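You operate a simulated robot arm through the tools that you are given. There is no shell and no other tool. Be economical: measure what you need, move in short steps, check, and stop when the job is done.

You are at the controls of a simulated two-armed robot. One attempt, no reset.

## Task
Wipe up the spill on the top of the folding table with the striped cloth and put it back.

Only the result counts: the job must be done as asked and must still hold three seconds after the hand-in. Knocking over, shifting, dropping, spilling or breaking anything else fails it. Flat cloth is picked up by pressing the open fingertips on it (5 to 10 N) and closing them slowly along it; thin cloth reads only 2 to 8 mm in the jaws.

## Robot
Two 7-joint arms with two-finger parallel grippers on one trunk, on a base that drives. Base frame: it is fixed to the floor where the robot stands at the start and does not move with it; the origin is under the middle of the robot, x ahead of it, y to its left, z up. Lengths are in m, angles in degrees, forces in N, time in s.
The left shoulder is at the start at [0.05, 0.177, 1.054], the right one opposite. Payload 3.43 kg a hand.
The tool frame of a hand sits at the grasp point between the pads (the TCP): z along the fingers, y along the line on which they close. The tips reach 0.034 m beyond it. The gripper opens to 0.128 m. The fingers are 0.024 m wide and 0.012 m thick; the gripper's body (0.048 by 0.13 m) begins 0.096 m behind the TCP.
Orientation is that of the tool frame in the base frame, as a unit quaternion [x, y, z, w]. With the fingers straight down and closing along the base's y, the tool's x points along the base's -x, its y along +y and its z along -z.

## Interface
- The arms move only by the tool apply_moves. It takes "left_increments", "right_increments" or both (then of equal length, played together; a hand with none holds still); each is text: rows parted by semicolons, each of 6 numbers parted by spaces: the shift along the base's x, y, z in m, then the turn, a rotation vector about the base's x, y, z in degrees. In form: x y z rx ry rz; .... A call has 1 to 20 rows; each row shifts and turns the commanded pose from where the row before left it. "left_jaw" and "right_jaw" are, for a hand that has rows, the opening in per cent of the stroke, from 0 (shut) to 100 (fully open), set as the call begins (left out, the last holds). Each row takes 0.2 s and may step no farther than 0.05 m and 8.6 degrees from the row before; otherwise, or with a gripper value out of range, the whole call is refused. Where a pose cannot be reached the arm comes as near as it can. A force on the tool above 40 N (or 10 N above the force at the start of the call, whichever is more), or a blocked arm, ends the call early, and 0.2 s more pass. The fingers move at their own pace (about 0.108 m/s each) and stop on an object; they squeeze with about 34 N. The grip force told is the motor's: it shows also when the fingers shut on nothing. Time passes only in rows, and 0.2 s behind the last, so rows that do not move let the fingers close. It gives the time, the measured TCP pose, the force on the tool (base axes), the opening and the grip force at its end, in the units of the frame above (readings bear some noise), and new pictures: "show" is both (left out), scene, wrist or none (wrist: the cameras of the hands that moved).
- Cameras (640 x 400 px; columns grow to the right, rows downward): "scene" is now at [0.157, 0.0159, 1.2057]; the picture's right is [0.24, -0.97, 0.00], its down [-0.69, -0.17, -0.70] and it looks along [0.68, 0.17, -0.71] (base axes); focal length 260 px, centre (320, 200). "left" rides on the left gripper at [0.076, 0.011, -0.16] in its tool frame; the picture's right is [-0.15, 0.99, 0.00], its down [-0.88, -0.13, -0.46] and it looks along [-0.45, -0.07, 0.89] (tool axes); focal length 234 px, centre (320, 200). "right" rides on the right gripper at [0.076, -0.011, -0.16] in its tool frame; the picture's right is [0.15, 0.99, 0.00], its down [-0.88, 0.13, -0.46] and it looks along [-0.45, 0.07, 0.89] (tool axes); focal length 234 px, centre (320, 200). There is no depth. A picture from a camera that has moved, and an enlarged one, comes with that camera's place and axes in the base frame and with its lens. The place of the scene camera against the robot may be out by one fixed shift of up to 0.018 m in any direction.
- move_column(by): slides the trunk up (or, below 0, down) by that many m; the arms and the scene camera ride with it, the base frame stays. It gives what a move gives, with no picture.
- roll_base(legs): drives the robot by 1 to 6 legs, each [ahead, turn to the left] in m and degrees, along the robot's own axes; the way and the turn of a leg run together, so that a leg with both is an arc; at most 1.5 m and 180 degrees a leg. The arms and the cameras ride along, it lands a little off, and it stops where it bumps. It gives what a move gives, and a new picture of the scene camera.
- head_to(pan, tilt): turns the head with the scene camera to pan (to the left, within 80 degrees either way) and tilt (down, from -29 to 69), counted from straight ahead of the robot. It gives what a move gives, and a new picture of the scene camera.
- zoom(camera, box): a new picture of the part [left, top, right, bottom] of that camera's present view, enlarged. No time passes.
- job_done(): hands the job in; it is judged then, once.

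Work in short steps. Places have to be worked out from the pictures, the camera data and where the tool is seen: move nearer, look again, correct. Check each grasp and each placing, and mend what went wrong. You have 120 turns and 260 pictures in all, those below and enlarged ones among them. Open the grippers and draw the arms clear of the work before you hand the job in, unless the task says otherwise; then end with one line.

The tools are called after "Call:" as name(argument=value, ...) on one line, values as JSON. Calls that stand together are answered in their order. apply_moves: Moves the arms, as the interface text tells. Its arguments: {"type":"object","properties":{"left_increments":{"type":"string"},"left_jaw":{"type":"number"},"right_increments":{"type":"string"},"right_jaw":{"type":"number"},"show":{"type":"string","enum":["both","scene","wrist","none"]}},"required":[]} The other tools are called the same way: move_column (by) slides the trunk up or down; roll_base (legs) drives the base; head_to (pan, tilt) turns the head that bears the scene camera; zoom (camera, box) takes an enlarged picture of a part of a camera's view; job_done () hands the job in.

At the start:

```text
clock: 0.0
left_tool_pos: [0.4466, 0.4504, 0.9611]
left_tool_rot: [-0.004, 1.0, 0.001, 0.0]
left_ft_force: [-0.5, -0.3, 0.3]
left_opening: 0.128
left_gripper_force: 0.0
right_tool_pos: [0.4367, -0.0542, 0.9932]
right_tool_rot: [-0.002, 1.0, 0.0, 0.0]
right_ft_force: [-0.5, 0.4, -0.1]
right_opening: 0.1279
right_gripper_force: 0.1
trunk travel left (down, up): [-0.225, 0.176]
robot x, y, heading: [-0.0002, -0.0015, -0.0]
head pan, tilt: [13.9, 45.6]
```

scene: 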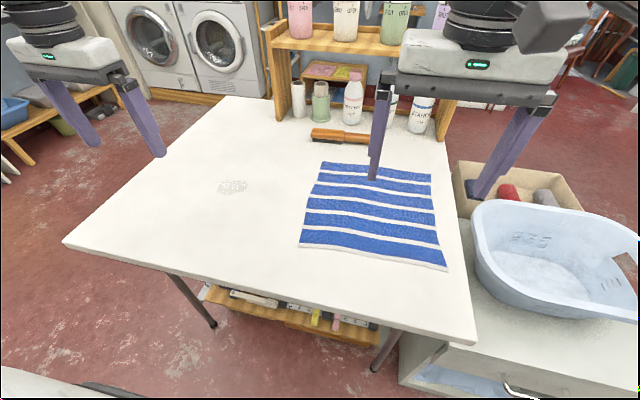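
right: 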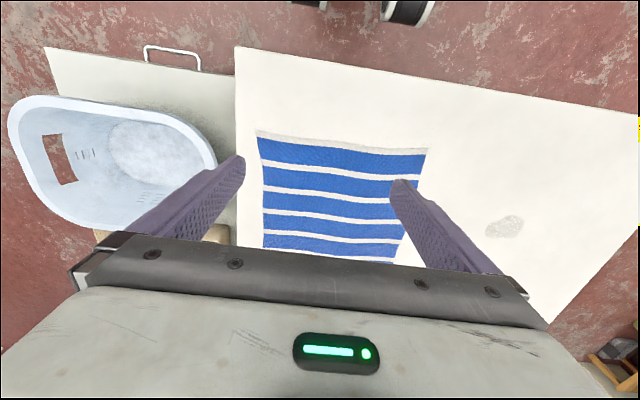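
left: 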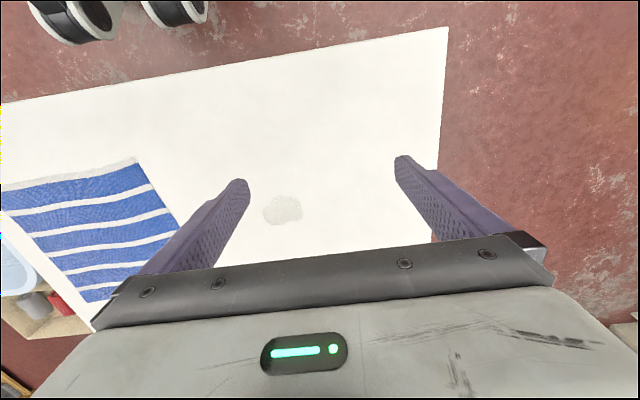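

The cloth lies at about x 0.49–0.84, y -0.18–0.16. The spill is near (0.644, 0.404), just at the edge of the left arm's reach. I look down to see whether there is room to drive a little nearer.

Call:
head_to(pan=14, tilt=69)

```text
clock: 0.9
left_tool_pos: [0.4464, 0.4505, 0.9611]
left_tool_rot: [-0.003, 1.0, 0.0, 0.0]
left_ft_force: [-0.2, -0.1, 0.0]
left_opening: 0.128
left_gripper_force: 0.2
right_tool_pos: [0.4377, -0.054, 0.9929]
right_tool_rot: [-0.002, 1.0, 0.0, 0.001]
right_ft_force: [-0.5, 0.2, -0.5]
right_opening: 0.128
right_gripper_force: 0.0
trunk travel left (down, up): [-0.225, 0.176]
robot x, y, heading: [0.0004, -0.0002, 0.1]
head pan, tilt: [14.0, 68.8]
camera scene: at [0.1328, 0.01, 1.1778], right [0.24, -0.97, 0.0], down [-0.9, -0.23, -0.36], along [0.35, 0.09, -0.93], focal length 260 px, centre (320, 200)
```

scene: 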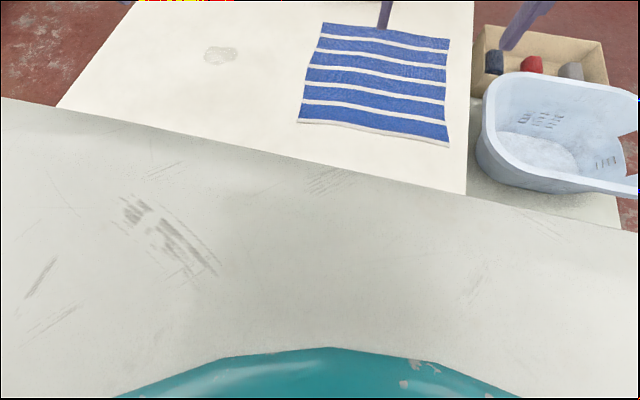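

The white in view is the robot's own chest, close under the camera, so it says nothing about the base. I test the left arm's reach over the spill before deciding on a drive.

Call:
apply_moves(left_increments="0.04 -0.008 -0.022 0 0 0;0.04 -0.008 -0.022 0 0 0;0.04 -0.008 -0.022 0 0 0;0.04 -0.008 -0.022 0 0 0;0.04 -0.008 -0.022 0 0 0;0.0 0 -0.04 0 0 0;0.0 0 -0.04 0 0 0;0.04 0 0 0 0 0;0 0 0 0 0 0", show="none")

Call:
head_to(pan=14, tilt=45)

```text
clock: 2.9
left_tool_pos: [0.5812, 0.4079, 0.7991]
left_tool_rot: [-0.003, 1.0, -0.001, 0.002]
left_ft_force: [0.3, -0.5, -0.6]
left_opening: 0.1281
left_gripper_force: 0.1
left hand out of reach, approached as far as the arm can: row 4, 5, 6, 7, 8
right_tool_pos: [0.4376, -0.0544, 0.9931]
right_tool_rot: [-0.002, 1.0, 0.0, 0.0]
right_ft_force: [0.4, 0.6, 0.2]
right_opening: 0.1284
right_gripper_force: 0.0
trunk travel left (down, up): [-0.225, 0.176]
robot x, y, heading: [-0.0032, -0.0023, 0.2]
head pan, tilt: [14.0, 68.8]
```

```text
clock: 3.8
left_tool_pos: [0.5805, 0.408, 0.7991]
left_tool_rot: [-0.002, 1.0, 0.0, 0.001]
left_ft_force: [-0.2, -0.1, -0.1]
left_opening: 0.1276
left_gripper_force: 0.1
right_tool_pos: [0.4366, -0.0541, 0.993]
right_tool_rot: [-0.002, 1.0, -0.001, 0.0]
right_ft_force: [0.3, -0.2, -0.9]
right_opening: 0.1277
right_gripper_force: 0.0
trunk travel left (down, up): [-0.225, 0.176]
robot x, y, heading: [0.0015, 0.0008, 0.0]
head pan, tilt: [14.0, 45.0]
camera scene: at [0.1574, 0.0162, 1.2065], right [0.24, -0.97, 0.0], down [-0.69, -0.17, -0.71], along [0.69, 0.17, -0.71], focal length 260 px, centre (320, 200)
```

scene: 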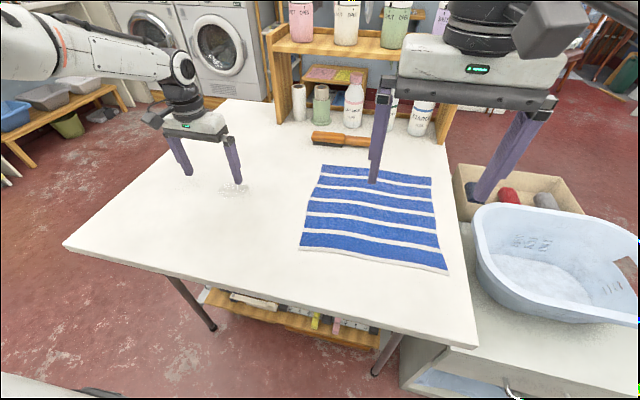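

The left arm stops at x≈0.58 there, about 0.1 short. I drive ahead a short way and check for contact.

Call:
roll_base(legs=[[0.06, 0]])

```text
clock: 4.7
left_tool_pos: [0.6401, 0.4072, 0.7991]
left_tool_rot: [-0.003, 1.0, 0.0, 0.001]
left_ft_force: [-0.3, 0.1, -0.7]
left_opening: 0.1276
left_gripper_force: 0.0
right_tool_pos: [0.4958, -0.0551, 0.9937]
right_tool_rot: [-0.002, 1.0, 0.0, 0.0]
right_ft_force: [-0.4, -0.1, 0.1]
right_opening: 0.128
right_gripper_force: 0.1
trunk travel left (down, up): [-0.225, 0.176]
robot x, y, heading: [0.0587, 0.0008, 0.2]
head pan, tilt: [14.0, 45.0]
camera scene: at [0.2171, 0.0162, 1.2065], right [0.24, -0.97, 0.0], down [-0.69, -0.17, -0.71], along [0.69, 0.17, -0.71], focal length 260 px, centre (320, 200)
```

scene: 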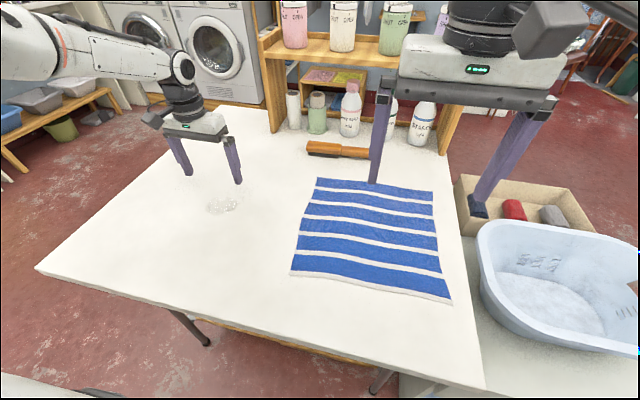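

No contact; one more small drive gives margin to wipe past the spill.

Call:
roll_base(legs=[[0.05, 0]])

```text
clock: 5.7
left_tool_pos: [0.6899, 0.4076, 0.799]
left_tool_rot: [-0.003, 1.0, 0.0, 0.001]
left_ft_force: [0.2, -0.9, -0.4]
left_opening: 0.1278
left_gripper_force: 0.1
right_tool_pos: [0.5465, -0.0546, 0.9934]
right_tool_rot: [-0.001, 1.0, 0.001, 0.0]
right_ft_force: [-0.3, -0.3, 1.1]
right_opening: 0.1278
right_gripper_force: 0.1
trunk travel left (down, up): [-0.225, 0.176]
robot x, y, heading: [0.1106, -0.0001, 0.2]
head pan, tilt: [14.0, 45.0]
camera scene: at [0.2672, 0.0161, 1.2065], right [0.24, -0.97, 0.0], down [-0.69, -0.17, -0.71], along [0.69, 0.17, -0.71], focal length 260 px, centre (320, 200)
```

scene: 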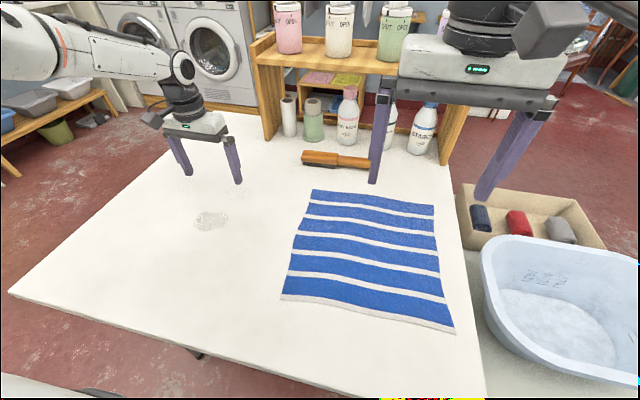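

Reach is good now. I move the right hand back out of the way and bring the left hand over the cloth, a little left of its centre, with its jaws partly closed.

Call:
apply_moves(right_increments="-0.03 -0.03 0 0 0 0;-0.03 -0.03 0 0 0 0;-0.03 -0.03 0 0 0 0;-0.03 -0.03 0 0 0 0;0 -0.03 0 0 0 0;0 -0.03 0 0 0 0;0 0 0 0 0 0;0 0 0 0 0 0;0 0 0 0 0 0", left_increments="-0.004 -0.04 0 0 0 0;-0.004 -0.04 0 0 0 0;-0.004 -0.04 0 0 0 0;-0.004 -0.04 0 0 0 0;-0.004 -0.04 0 0 0 0;-0.004 -0.04 0 0 0 0;-0.004 -0.04 0 0 0 0;-0.004 -0.04 0 0 0 0;0 -0.038 0 0 0 0", left_jaw=45)

```text
clock: 7.7
left_tool_pos: [0.5637, 0.1469, 0.8434]
left_tool_rot: [-0.003, 1.0, -0.001, 0.002]
left_ft_force: [-0.6, 0.4, 1.1]
left_opening: 0.0575
left_gripper_force: 0.1
left hand out of reach, approached as far as the arm can: row 3, 4, 5, 6, 7, 8, 9
right_tool_pos: [0.4234, -0.2349, 0.9919]
right_tool_rot: [-0.001, 1.0, 0.001, -0.001]
right_ft_force: [-0.9, 0.5, 0.1]
right_opening: 0.1279
right_gripper_force: 0.0
trunk travel left (down, up): [-0.225, 0.176]
robot x, y, heading: [0.1076, 0.0035, 0.3]
head pan, tilt: [14.0, 45.0]
camera scene: at [0.2667, 0.0161, 1.2066], right [0.24, -0.97, 0.0], down [-0.69, -0.17, -0.71], along [0.69, 0.17, -0.71], focal length 260 px, centre (320, 200)
camera right: at [0.3475, -0.2478, 1.1529], right [-0.15, 0.99, 0.0], down [0.88, 0.13, 0.46], along [0.45, 0.07, -0.89], focal length 234 px, centre (320, 200)
camera left: at [0.4873, 0.1591, 1.0035], right [0.14, 0.99, 0.0], down [0.88, -0.13, 0.46], along [0.45, -0.07, -0.89], focal length 234 px, centre (320, 200)
```

scene: 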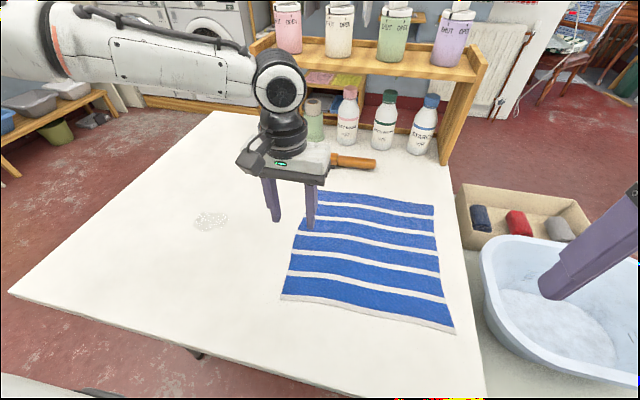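
right: 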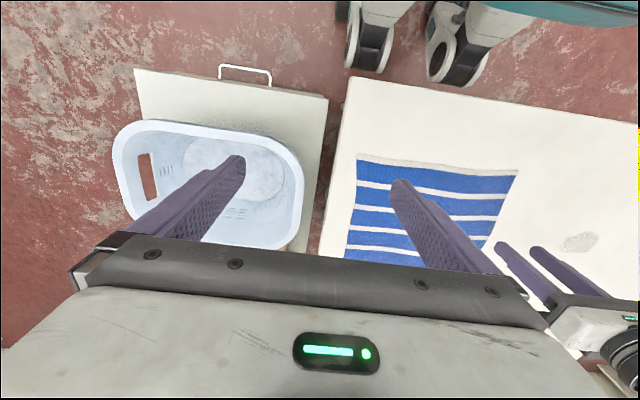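
left: 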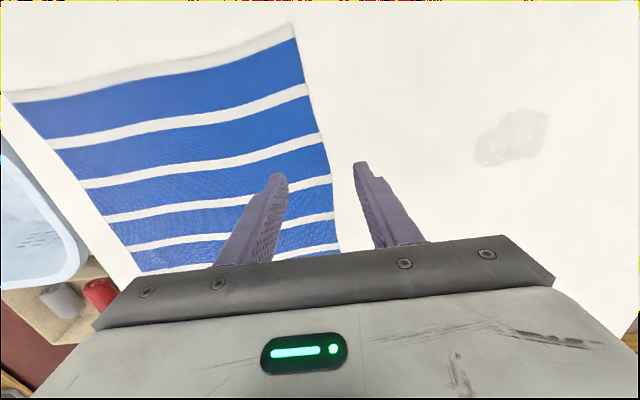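

The arm ended short of the target at (0.564, 0.147, 0.843). I nudge it back in small steps to learn where the command now sits.

Call:
apply_moves(left_increments="0 0 0 0 0 0;0 0 -0.03 0 0 0;0 0 -0.013 0 0 0;0 0 0 0 0 0", show="none")

```text
clock: 8.7
left_tool_pos: [0.5566, 0.158, 0.8045]
left_tool_rot: [-0.003, 1.0, -0.001, 0.001]
left_ft_force: [-0.5, -0.4, -0.2]
left_opening: 0.0575
left_gripper_force: 0.0
left hand out of reach, approached as far as the arm can: row 2, 3
right_tool_pos: [0.4248, -0.2354, 0.9936]
right_tool_rot: [-0.002, 1.0, -0.001, 0.0]
right_ft_force: [0.0, -0.4, 0.3]
right_opening: 0.128
right_gripper_force: 0.1
trunk travel left (down, up): [-0.225, 0.176]
robot x, y, heading: [0.1092, -0.0017, 0.1]
head pan, tilt: [14.0, 45.0]
```

The command restarts from the measured pose each call, and this looks like a joint limit rather than distance. I try turning the tool clockwise while moving right.

Call:
apply_moves(left_increments="0 0 0 0 0 -8;0 0 0 0 0 -8;0 0 0 0 0 -8;0.02 -0.02 0 0 0 -6;0.02 -0.02 0 0 0 0;0.02 -0.02 0 0 0 0", show="none")

```text
clock: 10.1
left_tool_pos: [0.5749, 0.1615, 0.8285]
left_tool_rot: [0.257, 0.966, 0.0, 0.002]
left_ft_force: [-0.3, -0.4, 0.3]
left_opening: 0.0577
left_gripper_force: 0.0
left hand out of reach, approached as far as the arm can: row 4, 5, 6
right_tool_pos: [0.4237, -0.2354, 0.9931]
right_tool_rot: [-0.002, 1.0, 0.001, -0.001]
right_ft_force: [-0.7, 0.0, 0.0]
right_opening: 0.128
right_gripper_force: 0.1
trunk travel left (down, up): [-0.225, 0.176]
robot x, y, heading: [0.1092, -0.0015, -0.3]
head pan, tilt: [14.0, 45.0]
```

Still limited, likely by how the elbow is folded. I draw the hand back, cross inward close to the body, then reach out again.

Call:
apply_moves(left_increments="-0.04 0 0.03 0 0 8;-0.04 0 0.03 0 0 8;-0.04 0 0.03 0 0 8;-0.04 0 0 0 0 6;0 -0.03 0 0 0 0;0 -0.03 0 0 0 0;0 -0.03 0 0 0 0;0.03 0 0 0 0 0;0.03 0 0 0 0 0;0.03 0 0 0 0 0;0.03 0 0 0 0 0;0.03 0 0 0 0 0;0.03 0 0 0 0 0;0.03 0 0 0 0 0", show="scene")

```text
clock: 13.1
left_tool_pos: [0.5907, 0.1542, 0.9269]
left_tool_rot: [-0.003, 1.0, -0.002, 0.002]
left_ft_force: [0.0, 0.4, -0.5]
left_opening: 0.0575
left_gripper_force: 0.2
left hand out of reach, approached as far as the arm can: row 7, 10, 11, 12, 13, 14
right_tool_pos: [0.4241, -0.2355, 0.9935]
right_tool_rot: [-0.002, 1.0, 0.0, 0.0]
right_ft_force: [0.2, -0.5, -0.6]
right_opening: 0.128
right_gripper_force: 0.0
trunk travel left (down, up): [-0.225, 0.176]
robot x, y, heading: [0.1064, -0.0017, 0.1]
head pan, tilt: [14.0, 45.0]
camera scene: at [0.2668, 0.0162, 1.2066], right [0.24, -0.97, 0.0], down [-0.69, -0.17, -0.71], along [0.69, 0.17, -0.71], focal length 260 px, centre (320, 200)
```

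scene: 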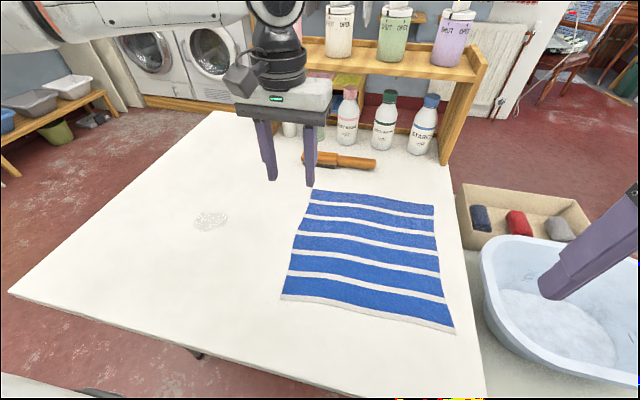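

The left hand can't cross inward past y≈0.15, so a turn of the robot to the right brings the cloth to its side. The base front looks to be about 0.17 m beyond its axis and clear of the table legs at x≈0.45, so I turn in place by 22°.

Call:
roll_base(legs=[[0, -22]])

Call:
head_to(pan=34, tilt=48)

```text
clock: 14.6
left_tool_pos: [0.6126, -0.0363, 0.9275]
left_tool_rot: [0.189, 0.982, -0.001, 0.001]
left_ft_force: [0.4, -0.7, 0.6]
left_opening: 0.0576
left_gripper_force: 0.0
right_tool_pos: [0.3135, -0.3363, 0.9934]
right_tool_rot: [0.188, 0.982, 0.0, 0.0]
right_ft_force: [0.2, 0.3, 0.2]
right_opening: 0.128
right_gripper_force: 0.0
trunk travel left (down, up): [-0.225, 0.176]
robot x, y, heading: [0.1083, -0.001, -22.0]
head pan, tilt: [14.0, 45.0]
camera scene: at [0.2631, -0.0412, 1.2066], right [-0.14, -0.99, 0.0], down [-0.7, 0.1, -0.71], along [0.7, -0.1, -0.71], focal length 260 px, centre (320, 200)
```

scene: 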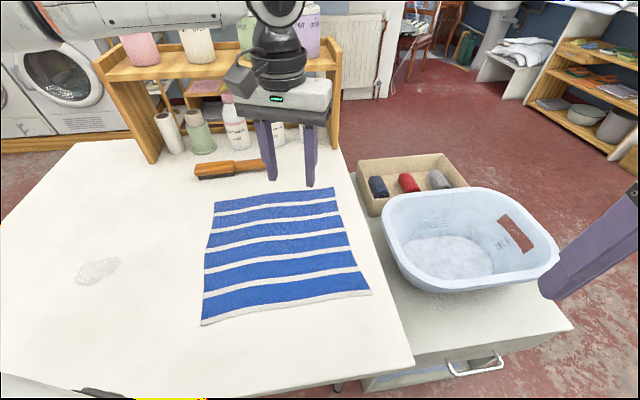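

```text
clock: 15.4
left_tool_pos: [0.6117, -0.0363, 0.927]
left_tool_rot: [0.188, 0.982, -0.001, 0.001]
left_ft_force: [-0.5, 0.6, -0.4]
left_opening: 0.0576
left_gripper_force: 0.0
right_tool_pos: [0.3121, -0.3348, 0.9939]
right_tool_rot: [0.189, 0.982, 0.0, 0.0]
right_ft_force: [-0.9, 0.0, 0.6]
right_opening: 0.1281
right_gripper_force: 0.1
trunk travel left (down, up): [-0.225, 0.176]
robot x, y, heading: [0.109, -0.0022, -21.9]
head pan, tilt: [34.0, 48.0]
camera scene: at [0.2598, -0.0133, 1.2024], right [0.21, -0.98, 0.0], down [-0.73, -0.15, -0.67], along [0.65, 0.14, -0.74], focal length 260 px, centre (320, 200)
```

scene: 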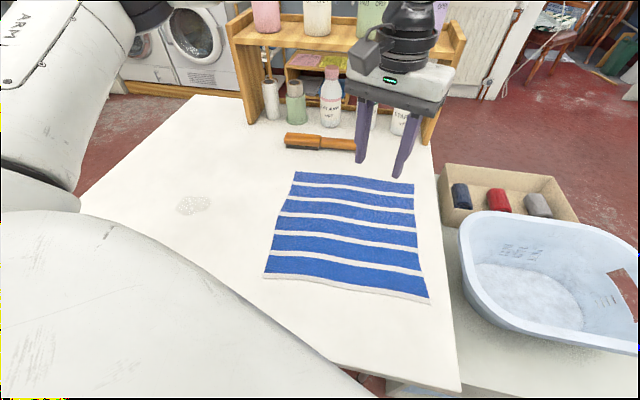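

The hand is now over the cloth, whose centre I put at about (0.646, 0.0). I shift to (0.645, 0.04) and go down close above it.

Call:
apply_moves(left_increments="0.011 0.026 -0.04 0 0 0;0.011 0.025 -0.04 0 0 0;0.011 0.025 -0.04 0 0 0;0 0 -0.03 0 0 0;0 0 -0.02 0 0 0;0 0 0 0 0 0")

```text
clock: 16.6
left_tool_pos: [0.6465, 0.0349, 0.7757]
left_tool_rot: [0.189, 0.982, -0.004, 0.008]
left_ft_force: [-2.3, 1.8, 16.0]
left_opening: 0.0574
left_gripper_force: 0.1
right_tool_pos: [0.3131, -0.3364, 0.993]
right_tool_rot: [0.188, 0.982, 0.0, 0.0]
right_ft_force: [-0.3, -0.1, -0.7]
right_opening: 0.128
right_gripper_force: 0.0
trunk travel left (down, up): [-0.225, 0.176]
robot x, y, heading: [0.1086, -0.0016, -22.2]
head pan, tilt: [34.0, 48.0]
stopped in row 5 (left hand): the force on the tool passed its limit (the readings are from after the stop); the commanded pose is now the measured one
camera scene: at [0.2593, -0.0133, 1.2027], right [0.21, -0.98, 0.0], down [-0.73, -0.16, -0.67], along [0.65, 0.14, -0.74], focal length 260 px, centre (320, 200)
camera left: at [0.5789, 0.0755, 0.9344], right [0.5, 0.87, 0.0], down [0.76, -0.44, 0.47], along [0.41, -0.24, -0.88], focal length 234 px, centre (320, 200)
```

scene: 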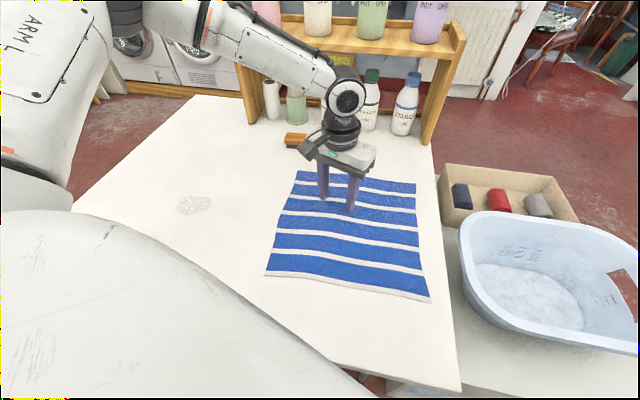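
left: 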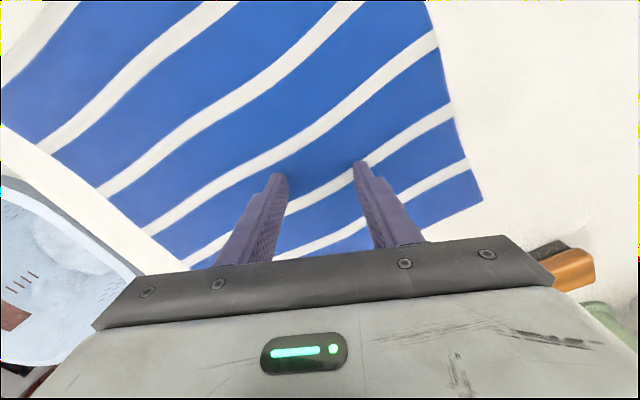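

Contact came at TCP z 0.776, so the table top is really at about 0.741. On that height the cloth's centre is about (0.61, 0.0) and the spill about (0.585, 0.37). I lift, shift toward the cloth centre and press down again gently.

Call:
apply_moves(left_increments="0 0 0.02 0 0 0;-0.035 -0.01 0 0 0 0;0 0 -0.014 0 0 0;0 0 -0.003 0 0 0;0 0 0 0 0 0", show="none")

```text
clock: 17.8
left_tool_pos: [0.6126, 0.0268, 0.7751]
left_tool_rot: [0.187, 0.982, -0.003, 0.007]
left_ft_force: [-0.2, 0.1, 0.7]
left_opening: 0.0576
left_gripper_force: 0.1
right_tool_pos: [0.3149, -0.3357, 0.9935]
right_tool_rot: [0.189, 0.982, 0.0, 0.0]
right_ft_force: [0.0, -1.2, 0.6]
right_opening: 0.128
right_gripper_force: 0.1
trunk travel left (down, up): [-0.225, 0.176]
robot x, y, heading: [0.11, 0.0002, -21.7]
head pan, tilt: [34.0, 48.0]
```

The fingers are almost touching. I press a few mm more.

Call:
apply_moves(left_increments="0 0 -0.002 0 0 0;0 0 -0.002 0 0 0;0 0 0 0 0 0", show="none")

```text
clock: 18.6
left_tool_pos: [0.6126, 0.0261, 0.7757]
left_tool_rot: [0.187, 0.982, -0.003, 0.011]
left_ft_force: [0.8, 6.5, 33.1]
left_opening: 0.0583
left_gripper_force: 0.8
right_tool_pos: [0.3113, -0.3361, 0.9939]
right_tool_rot: [0.189, 0.982, 0.0, 0.001]
right_ft_force: [0.0, 0.5, 0.3]
right_opening: 0.1282
right_gripper_force: 0.1
trunk travel left (down, up): [-0.225, 0.176]
robot x, y, heading: [0.1103, 0.0041, -21.9]
head pan, tilt: [34.0, 48.0]
```

That is stiff: 33 N. I back off about 3 mm to the 5–10 N band.

Call:
apply_moves(left_increments="0 0 0.003 0 0 0;0 0 0 0 0 0", show="none")

```text
clock: 19.2
left_tool_pos: [0.612, 0.0246, 0.7754]
left_tool_rot: [0.188, 0.982, -0.004, 0.008]
left_ft_force: [1.7, -3.9, 19.1]
left_opening: 0.0562
left_gripper_force: 0.0
right_tool_pos: [0.3129, -0.3366, 0.9937]
right_tool_rot: [0.187, 0.982, 0.0, 0.001]
right_ft_force: [1.1, -0.5, -0.2]
right_opening: 0.1278
right_gripper_force: 0.2
trunk travel left (down, up): [-0.225, 0.176]
robot x, y, heading: [0.1119, -0.0005, -22.0]
head pan, tilt: [34.0, 48.0]
```

Call:
apply_moves(left_increments="0 0 0.0015 0 0 0;0 0 0 0 0 0", show="none")

```text
clock: 19.8
left_tool_pos: [0.6099, 0.0274, 0.7757]
left_tool_rot: [0.186, 0.982, -0.001, 0.006]
left_ft_force: [0.0, -1.5, 8.1]
left_opening: 0.0571
left_gripper_force: 0.1
right_tool_pos: [0.3125, -0.3365, 0.993]
right_tool_rot: [0.188, 0.982, 0.001, 0.0]
right_ft_force: [-0.1, -0.7, 0.4]
right_opening: 0.1282
right_gripper_force: 0.0
trunk travel left (down, up): [-0.225, 0.176]
robot x, y, heading: [0.1081, -0.0012, -22.1]
head pan, tilt: [34.0, 48.0]
```

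Force is 8 N. I close slowly in steps.

Call:
apply_moves(left_increments="0 0 0 0 0 0;0 0 0 0 0 0", left_jaw=32, show="wrist")

```text
clock: 20.4
left_tool_pos: [0.6109, 0.0266, 0.7753]
left_tool_rot: [0.188, 0.982, -0.001, 0.006]
left_ft_force: [-0.2, -0.1, 3.1]
left_opening: 0.0408
left_gripper_force: 0.0
right_tool_pos: [0.3136, -0.336, 0.9934]
right_tool_rot: [0.188, 0.982, -0.001, -0.001]
right_ft_force: [0.2, 0.3, -0.2]
right_opening: 0.1282
right_gripper_force: 0.0
trunk travel left (down, up): [-0.225, 0.176]
robot x, y, heading: [0.1097, -0.0013, -21.9]
head pan, tilt: [34.0, 48.0]
camera left: at [0.5432, 0.0662, 0.9349], right [0.5, 0.87, 0.0], down [0.77, -0.44, 0.47], along [0.4, -0.23, -0.88], focal length 234 px, centre (320, 200)
```

left: 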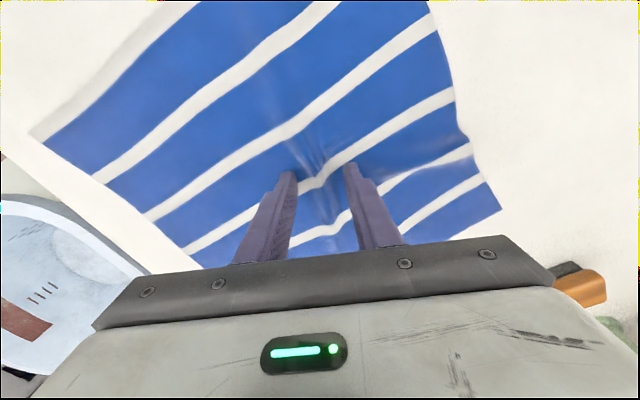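

A ridge is forming between the fingers. I press slightly more and keep closing.

Call:
apply_moves(left_increments="0 0 -0.001 0 0 0;0 0 0 0 0 0", left_jaw=20, show="none")

Call:
apply_moves(left_increments="0 0 0 0 0 0;0 0 0 0 0 0", left_jaw=9, show="none")

Call:
apply_moves(left_increments="0 0 0 0 0 0;0 0 0 0 0 0;0 0 0 0 0 0", left_jaw=0, show="both")

```text
clock: 21.0
left_tool_pos: [0.6112, 0.027, 0.7748]
left_tool_rot: [0.187, 0.982, -0.002, 0.008]
left_ft_force: [-0.5, 0.5, 11.0]
left_opening: 0.025
left_gripper_force: 0.1
right_tool_pos: [0.3127, -0.336, 0.9938]
right_tool_rot: [0.188, 0.982, -0.001, 0.0]
right_ft_force: [-0.3, -0.4, -0.3]
right_opening: 0.1279
right_gripper_force: 0.0
trunk travel left (down, up): [-0.225, 0.176]
robot x, y, heading: [0.1123, 0.0025, -21.9]
head pan, tilt: [34.0, 48.0]
```

```text
clock: 21.6
left_tool_pos: [0.6106, 0.026, 0.7759]
left_tool_rot: [0.188, 0.982, -0.003, 0.008]
left_ft_force: [0.2, -1.4, 14.2]
left_opening: 0.0105
left_gripper_force: 0.0
right_tool_pos: [0.3124, -0.3353, 0.9932]
right_tool_rot: [0.188, 0.982, 0.0, 0.001]
right_ft_force: [0.5, -0.7, -0.5]
right_opening: 0.1279
right_gripper_force: 0.0
trunk travel left (down, up): [-0.225, 0.176]
robot x, y, heading: [0.1133, 0.0009, -22.0]
head pan, tilt: [34.0, 48.0]
```

```text
clock: 22.4
left_tool_pos: [0.611, 0.026, 0.7758]
left_tool_rot: [0.187, 0.982, -0.002, 0.009]
left_ft_force: [2.5, 0.6, 16.8]
left_opening: 0.0022
left_gripper_force: 34.3
right_tool_pos: [0.3136, -0.3359, 0.9936]
right_tool_rot: [0.188, 0.982, 0.0, 0.001]
right_ft_force: [0.0, -0.7, 0.9]
right_opening: 0.128
right_gripper_force: 0.0
trunk travel left (down, up): [-0.225, 0.176]
robot x, y, heading: [0.1042, -0.0019, -21.6]
head pan, tilt: [34.0, 48.0]
camera scene: at [0.2588, -0.0132, 1.2026], right [0.21, -0.98, 0.0], down [-0.73, -0.16, -0.67], along [0.66, 0.14, -0.74], focal length 260 px, centre (320, 200)
camera left: at [0.5428, 0.0658, 0.9345], right [0.5, 0.87, 0.0], down [0.76, -0.44, 0.47], along [0.41, -0.24, -0.88], focal length 234 px, centre (320, 200)
```

scene: 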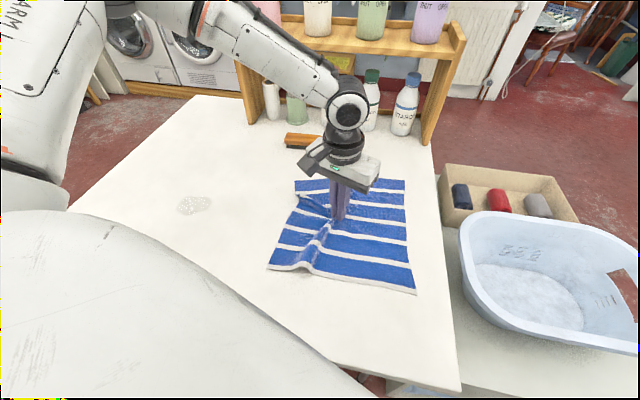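
left: 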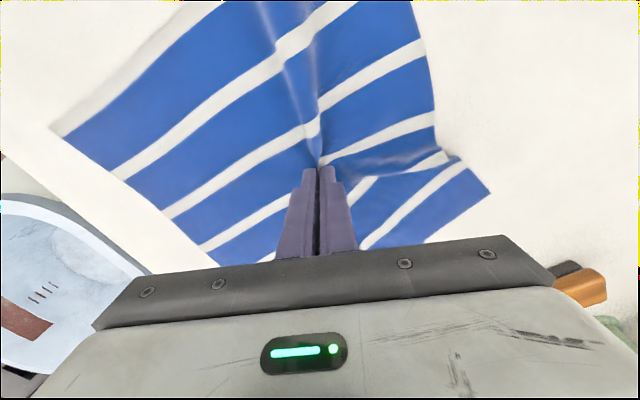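

The jaws read 2.2 mm with full grip and the cloth is ridged between them, so I judge it gripped. I ease the pressure and drag a short way toward the spill as a test.

Call:
apply_moves(left_increments="0 0 0.006 0 0 0;-0.002 0.02 0 0 0 0;-0.002 0.02 0 0 0 0;-0.002 0.02 0 0 0 0;0 0 0 0 0 0", show="both")

```text
clock: 23.6
left_tool_pos: [0.6059, 0.087, 0.7811]
left_tool_rot: [0.188, 0.982, -0.002, 0.007]
left_ft_force: [-0.1, 0.1, 0.6]
left_opening: 0.0021
left_gripper_force: 34.4
right_tool_pos: [0.3149, -0.3358, 0.993]
right_tool_rot: [0.188, 0.982, 0.0, 0.0]
right_ft_force: [0.1, -0.1, -0.4]
right_opening: 0.128
right_gripper_force: 0.0
trunk travel left (down, up): [-0.225, 0.176]
robot x, y, heading: [0.111, -0.0003, -22.1]
head pan, tilt: [34.0, 48.0]
camera scene: at [0.2599, -0.0132, 1.2024], right [0.21, -0.98, 0.0], down [-0.73, -0.16, -0.67], along [0.65, 0.14, -0.74], focal length 260 px, centre (320, 200)
camera left: at [0.538, 0.1274, 0.9405], right [0.5, 0.87, 0.0], down [0.76, -0.44, 0.47], along [0.41, -0.24, -0.88], focal length 234 px, centre (320, 200)
```

scene: 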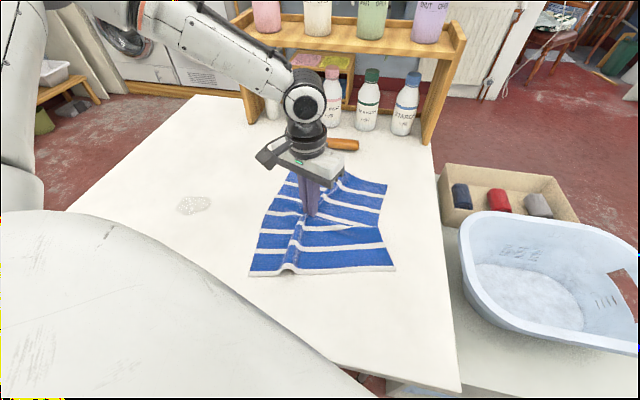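
left: 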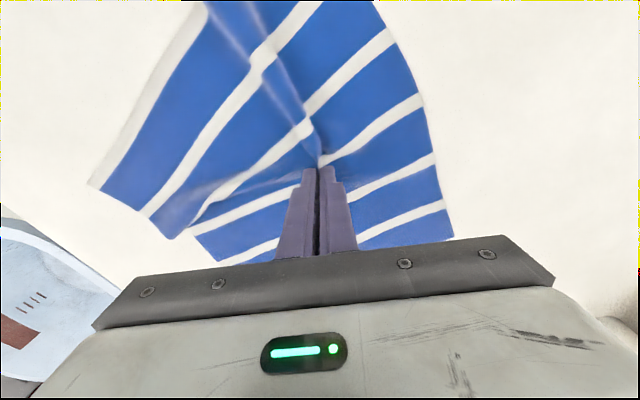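

The cloth follows well. I drag it on to just short of the spill.

Call:
apply_moves(left_increments="-0.002 0.025 0 0 0 0;-0.002 0.025 0 0 0 0;-0.002 0.025 0 0 0 0;-0.002 0.025 0 0 0 0;-0.002 0.025 0 0 0 0;-0.002 0.025 0 0 0 0;-0.002 0.025 0 0 0 0;-0.002 0.025 0 0 0 0;0 0.025 0 0 0 0;0 0 0 0 0 0", show="both")

```text
clock: 25.8
left_tool_pos: [0.5902, 0.3107, 0.7799]
left_tool_rot: [0.188, 0.982, -0.003, 0.007]
left_ft_force: [-0.3, -0.9, 0.4]
left_opening: 0.0023
left_gripper_force: 33.5
right_tool_pos: [0.313, -0.334, 0.9924]
right_tool_rot: [0.187, 0.982, 0.0, 0.0]
right_ft_force: [-0.1, 1.4, -0.1]
right_opening: 0.128
right_gripper_force: 0.1
trunk travel left (down, up): [-0.225, 0.176]
robot x, y, heading: [0.1116, -0.0033, -22.0]
head pan, tilt: [34.0, 48.0]
camera scene: at [0.2599, -0.0133, 1.2024], right [0.21, -0.98, 0.0], down [-0.73, -0.16, -0.67], along [0.65, 0.14, -0.74], focal length 260 px, centre (320, 200)
camera left: at [0.5218, 0.3509, 0.9401], right [0.5, 0.87, 0.0], down [0.76, -0.44, 0.47], along [0.41, -0.24, -0.88], focal length 234 px, centre (320, 200)
```

scene: 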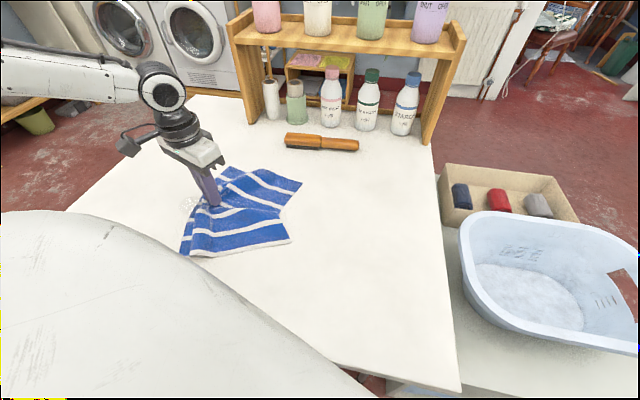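
left: 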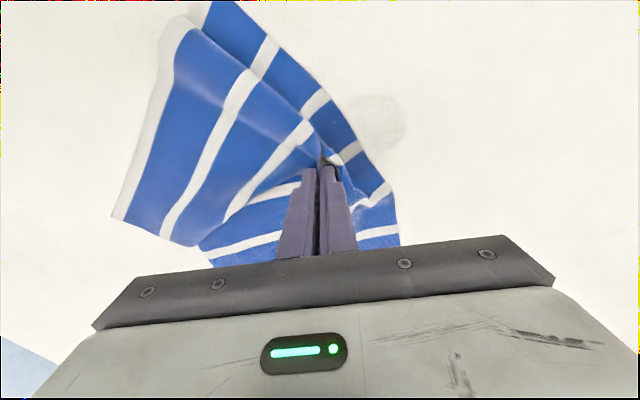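

By the wrist camera the spill is centred near (0.573, 0.373), just ahead of the cloth. I press down lightly and push over it, watching the force.

Call:
apply_moves(left_increments="-0.004 0.015 -0.003 0 0 0;-0.004 0.015 -0.0015 0 0 0;-0.004 0.015 0 0 0 0;-0.003 0.015 0 0 0 0;0 0.015 0 0 0 0;0 0.015 0 0 0 0;0 0 0 0 0 0", show="both")

```text
clock: 27.4
left_tool_pos: [0.5747, 0.4018, 0.7773]
left_tool_rot: [0.188, 0.982, -0.003, 0.007]
left_ft_force: [0.5, -0.7, 0.1]
left_opening: 0.0024
left_gripper_force: 34.2
right_tool_pos: [0.3129, -0.3367, 0.9923]
right_tool_rot: [0.188, 0.982, 0.0, 0.0]
right_ft_force: [-0.1, 0.9, 0.5]
right_opening: 0.128
right_gripper_force: 0.1
trunk travel left (down, up): [-0.225, 0.176]
robot x, y, heading: [0.1105, 0.0015, -22.0]
head pan, tilt: [34.0, 48.0]
camera scene: at [0.2599, -0.0133, 1.2024], right [0.21, -0.98, 0.0], down [-0.73, -0.16, -0.67], along [0.65, 0.14, -0.74], focal length 260 px, centre (320, 200)
camera left: at [0.507, 0.4416, 0.936], right [0.5, 0.87, 0.0], down [0.76, -0.44, 0.47], along [0.41, -0.24, -0.88], focal length 234 px, centre (320, 200)
```

scene: 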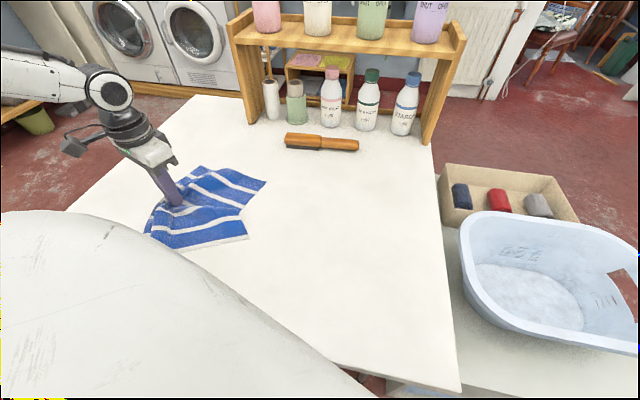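
left: 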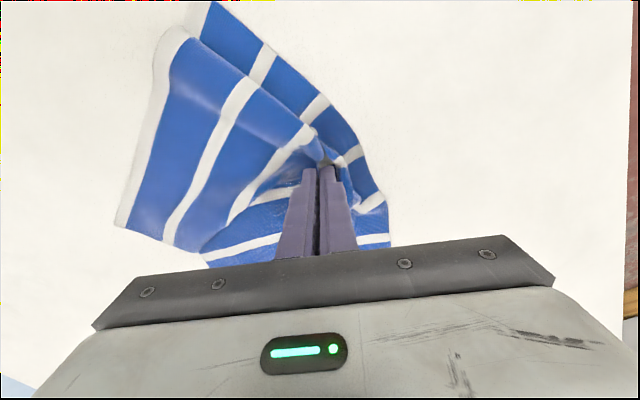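

The spill is now under the cloth. I press until I have contact and make the first scrubbing strokes across it.

Call:
apply_moves(left_increments="0 -0.01 -0.0025 0 0 0;0.015 -0.015 0 0 0 0;0.015 -0.015 0 0 0 0;-0.015 -0.015 0 0 0 0;-0.02 0 0 0 0 0;-0.02 0 0 0 0 0;-0.01 0.015 0 0 0 0;0 0.015 0 0 0 0;0.015 0.015 0 0 0 0;0.02 0 0 0 0 0", show="both")

```text
clock: 29.6
left_tool_pos: [0.5741, 0.3924, 0.775]
left_tool_rot: [0.186, 0.982, -0.001, 0.006]
left_ft_force: [-4.7, 1.0, 12.2]
left_opening: 0.0024
left_gripper_force: 34.3
right_tool_pos: [0.3118, -0.3363, 0.9934]
right_tool_rot: [0.188, 0.982, 0.0, 0.001]
right_ft_force: [-0.4, -0.3, 0.3]
right_opening: 0.128
right_gripper_force: 0.1
trunk travel left (down, up): [-0.225, 0.176]
robot x, y, heading: [0.11, -0.0011, -22.1]
head pan, tilt: [34.0, 48.0]
camera scene: at [0.2586, -0.0138, 1.2025], right [0.21, -0.98, 0.0], down [-0.73, -0.15, -0.67], along [0.66, 0.14, -0.74], focal length 260 px, centre (320, 200)
camera left: at [0.5055, 0.4315, 0.9348], right [0.5, 0.87, 0.0], down [0.77, -0.44, 0.47], along [0.4, -0.23, -0.88], focal length 234 px, centre (320, 200)
```

scene: 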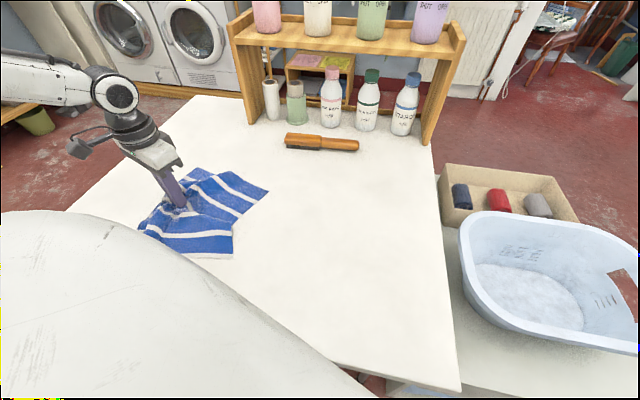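
left: 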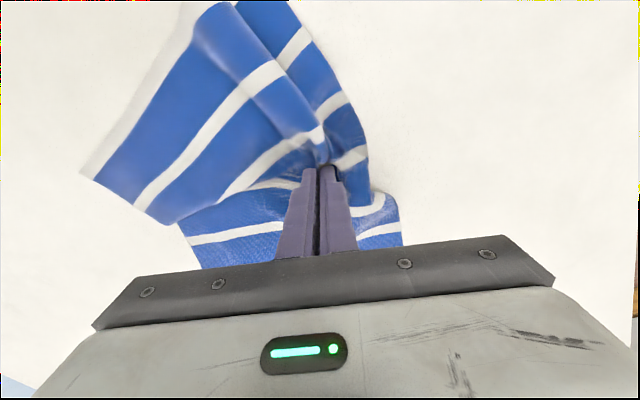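

12 N at the cloth, a good pressure. I run a zigzag raster over the whole spill area.

Call:
apply_moves(left_increments="0.022 0.01 0 0 0 0;0.022 0 0 0 0 0;0 -0.025 0 0 0 0;0 -0.025 0 0 0 0;0 -0.025 0 0 0 0;-0.016 0 0 0 0 0;0 0.027 0 0 0 0;0 0.027 0 0 0 0;0 0.027 0 0 0 0;-0.016 0 0 0 0 0;0 -0.027 0 0 0 0;0 -0.027 0 0 0 0;0 -0.027 0 0 0 0;-0.016 0 0 0 0 0;0 0.027 0 0 0 0;0 0.027 0 0 0 0;0 0.027 0 0 0 0;-0.016 0 0 0 0 0;0 -0.04 0 0 0 0;0 -0.04 0 0 0 0", show="none")

Call:
apply_moves(left_increments="-0.016 0 0 0 0 0;0 0.04 0 0 0 0;0 0.04 0 0 0 0;0.03 0 0 0 0 0;0 -0.03 0 0 0 0;0 -0.03 0 0 0 0;0 -0.03 0 0 0 0;0.03 -0.02 0 0 0 0;0.01 -0.02 0 0 0 0;0 -0.03 0 0 0 0", show="both")

```text
clock: 33.8
left_tool_pos: [0.5538, 0.3294, 0.7761]
left_tool_rot: [0.187, 0.982, -0.001, 0.008]
left_ft_force: [-0.1, 3.9, 8.4]
left_opening: 0.0021
left_gripper_force: 33.8
right_tool_pos: [0.3138, -0.3367, 0.9929]
right_tool_rot: [0.188, 0.982, 0.001, 0.0]
right_ft_force: [0.1, -0.2, -0.1]
right_opening: 0.1281
right_gripper_force: 0.1
trunk travel left (down, up): [-0.225, 0.176]
robot x, y, heading: [0.1085, -0.0027, -21.8]
head pan, tilt: [34.0, 48.0]
```

```text
clock: 36.0
left_tool_pos: [0.6082, 0.2491, 0.7754]
left_tool_rot: [0.186, 0.982, -0.001, 0.01]
left_ft_force: [1.2, 6.8, 19.5]
left_opening: 0.0022
left_gripper_force: 34.1
right_tool_pos: [0.3129, -0.3355, 0.9918]
right_tool_rot: [0.189, 0.982, 0.0, 0.001]
right_ft_force: [-0.7, 0.0, -0.4]
right_opening: 0.128
right_gripper_force: 0.0
trunk travel left (down, up): [-0.225, 0.176]
robot x, y, heading: [0.1084, 0.0019, -21.7]
head pan, tilt: [34.0, 48.0]
camera scene: at [0.2586, -0.0136, 1.2026], right [0.21, -0.98, 0.0], down [-0.73, -0.15, -0.67], along [0.66, 0.14, -0.74], focal length 260 px, centre (320, 200)
camera left: at [0.5396, 0.2879, 0.9344], right [0.5, 0.87, 0.0], down [0.76, -0.44, 0.47], along [0.41, -0.23, -0.88], focal length 234 px, centre (320, 200)
```

scene: 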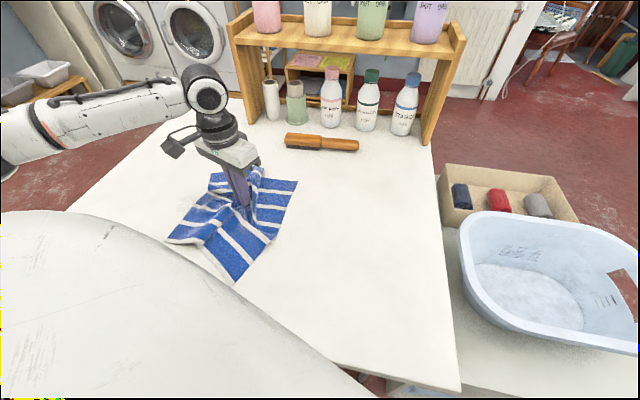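
left: 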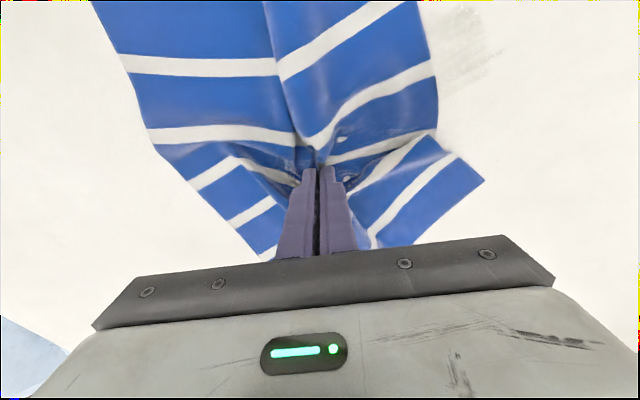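

A faint streaked residue is still visible at the top of the wrist view. I zoom in on it.

Call:
zoom(camera="left", box=[400, 0, 640, 150])

Call:
zoom(camera="scene", box=[120, 150, 280, 250])

```text
2.67 times, centred on (520, 75) of left
camera zoom: at [0.5396, 0.2879, 0.9344], right [0.5, 0.87, 0.0], down [0.76, -0.44, 0.47], along [0.41, -0.23, -0.88], focal length 624 px, centre (-213, 533)
```

zoom: 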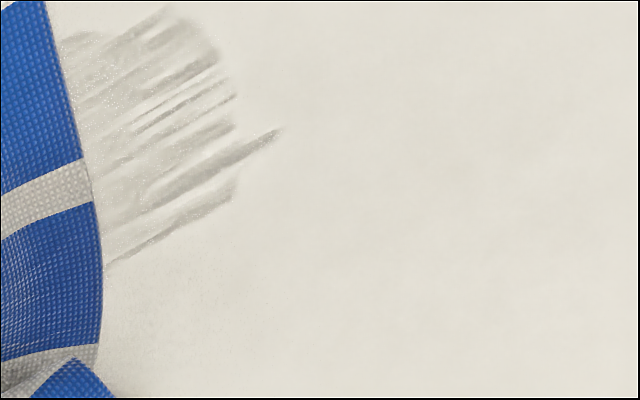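

```text
4.00 times, centred on (200, 200) of scene
camera zoom: at [0.2586, -0.0136, 1.2026], right [0.21, -0.98, 0.0], down [-0.73, -0.15, -0.67], along [0.66, 0.14, -0.74], focal length 1039 px, centre (800, 200)
```

zoom: 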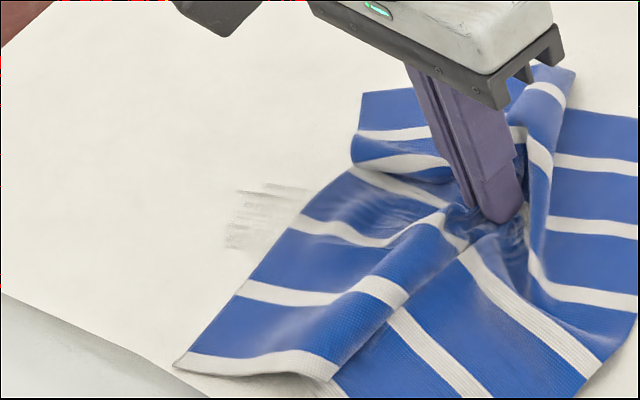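

The residue spans about x 0.54–0.61, y 0.35–0.41, in streaks along y. I go back over it with finer strokes.

Call:
apply_moves(left_increments="0 0.04 0 0 0 0;0.004 0.043 0 0 0 0;0 0.04 0 0 0 0;0 0.045 0 0 0 0;-0.01 0 0 0 0 0;0 -0.04 0 0 0 0;0 -0.04 0 0 0 0;-0.01 0 0 0 0 0;0 0.04 0 0 0 0;0 0.04 0 0 0 0;-0.01 0 0 0 0 0;0 -0.04 0 0 0 0;0 -0.04 0 0 0 0;-0.01 0 0 0 0 0;0 0.04 0 0 0 0;0 0.04 0 0 0 0;-0.01 0 0 0 0 0;0 -0.04 0 0 0 0;0 -0.04 0 0 0 0", show="none")

Call:
apply_moves(left_increments="-0.01 0 0 0 0 0;0 0.04 0 0 0 0;0 0.04 0 0 0 0;-0.01 0 0 0 0 0;0 -0.04 0 0 0 0;0 -0.04 0 0 0 0;-0.01 0 0 0 0 0;0 0.04 0 0 0 0;0 0.04 0 0 0 0;-0.01 0 0 0 0 0;0 -0.04 0 0 0 0;0 -0.04 0 0 0 0;0.005 0.04 0 0 0 0;0 0.04 0 0 0 0;0.04 0 0 0 0 0;0.04 0 0 0 0 0;0 -0.015 0 0 0 0;-0.04 0 0 0 0 0;-0.04 0 0 0 0 0;0 -0.015 0 0 0 0", show="none")

Call:
apply_moves(left_increments="0.04 0 0 0 0 0;0.04 0 0 0 0 0;0 -0.015 0 0 0 0;-0.04 0 0 0 0 0;-0.04 0 0 0 0 0;0 -0.015 0 0 0 0;0.04 0 0 0 0 0;0.04 0 0 0 0 0;0 -0.04 0 0 0 0;0 -0.04 0 0 0 0;0.01 -0.03 0 0 0 0;0 0 0 0 0 0", show="both")

```text
clock: 40.0
left_tool_pos: [0.5629, 0.3373, 0.7746]
left_tool_rot: [0.187, 0.982, 0.001, 0.009]
left_ft_force: [1.6, 11.8, 34.0]
left_opening: 0.0023
left_gripper_force: 34.1
right_tool_pos: [0.3111, -0.3369, 0.9932]
right_tool_rot: [0.189, 0.982, 0.0, 0.001]
right_ft_force: [0.6, -0.7, 0.0]
right_opening: 0.128
right_gripper_force: 0.1
trunk travel left (down, up): [-0.225, 0.176]
robot x, y, heading: [0.1101, 0.0031, -21.7]
head pan, tilt: [34.0, 48.0]
```

```text
clock: 44.2
left_tool_pos: [0.5281, 0.3865, 0.7749]
left_tool_rot: [0.187, 0.982, 0.0, 0.008]
left_ft_force: [-0.1, 9.5, 28.2]
left_opening: 0.0023
left_gripper_force: 33.8
right_tool_pos: [0.3123, -0.3365, 0.993]
right_tool_rot: [0.189, 0.982, 0.001, 0.001]
right_ft_force: [0.3, 0.2, 0.1]
right_opening: 0.1284
right_gripper_force: 0.1
trunk travel left (down, up): [-0.225, 0.176]
robot x, y, heading: [0.1105, -0.0006, -21.9]
head pan, tilt: [34.0, 48.0]
```

```text
clock: 46.8
left_tool_pos: [0.6182, 0.2467, 0.7754]
left_tool_rot: [0.187, 0.982, -0.002, 0.008]
left_ft_force: [-2.2, 5.4, 19.2]
left_opening: 0.0021
left_gripper_force: 34.4
right_tool_pos: [0.3121, -0.336, 0.993]
right_tool_rot: [0.188, 0.982, 0.0, 0.001]
right_ft_force: [0.5, 0.2, 0.4]
right_opening: 0.128
right_gripper_force: 0.1
trunk travel left (down, up): [-0.225, 0.176]
robot x, y, heading: [0.1076, -0.0, -22.0]
head pan, tilt: [34.0, 48.0]
camera scene: at [0.2583, -0.0135, 1.2027], right [0.21, -0.98, 0.0], down [-0.73, -0.16, -0.67], along [0.66, 0.14, -0.74], focal length 260 px, centre (320, 200)
camera left: at [0.5489, 0.2863, 0.9346], right [0.5, 0.87, 0.0], down [0.76, -0.44, 0.47], along [0.41, -0.23, -0.88], focal length 234 px, centre (320, 200)
```

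scene: 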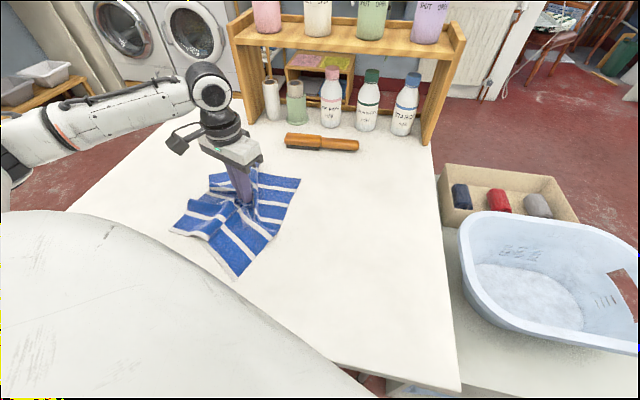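
left: 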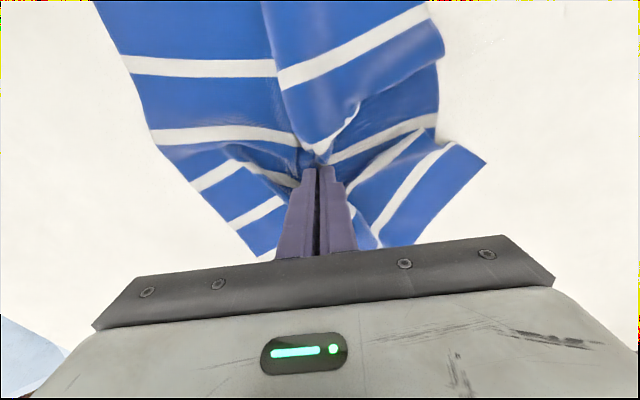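

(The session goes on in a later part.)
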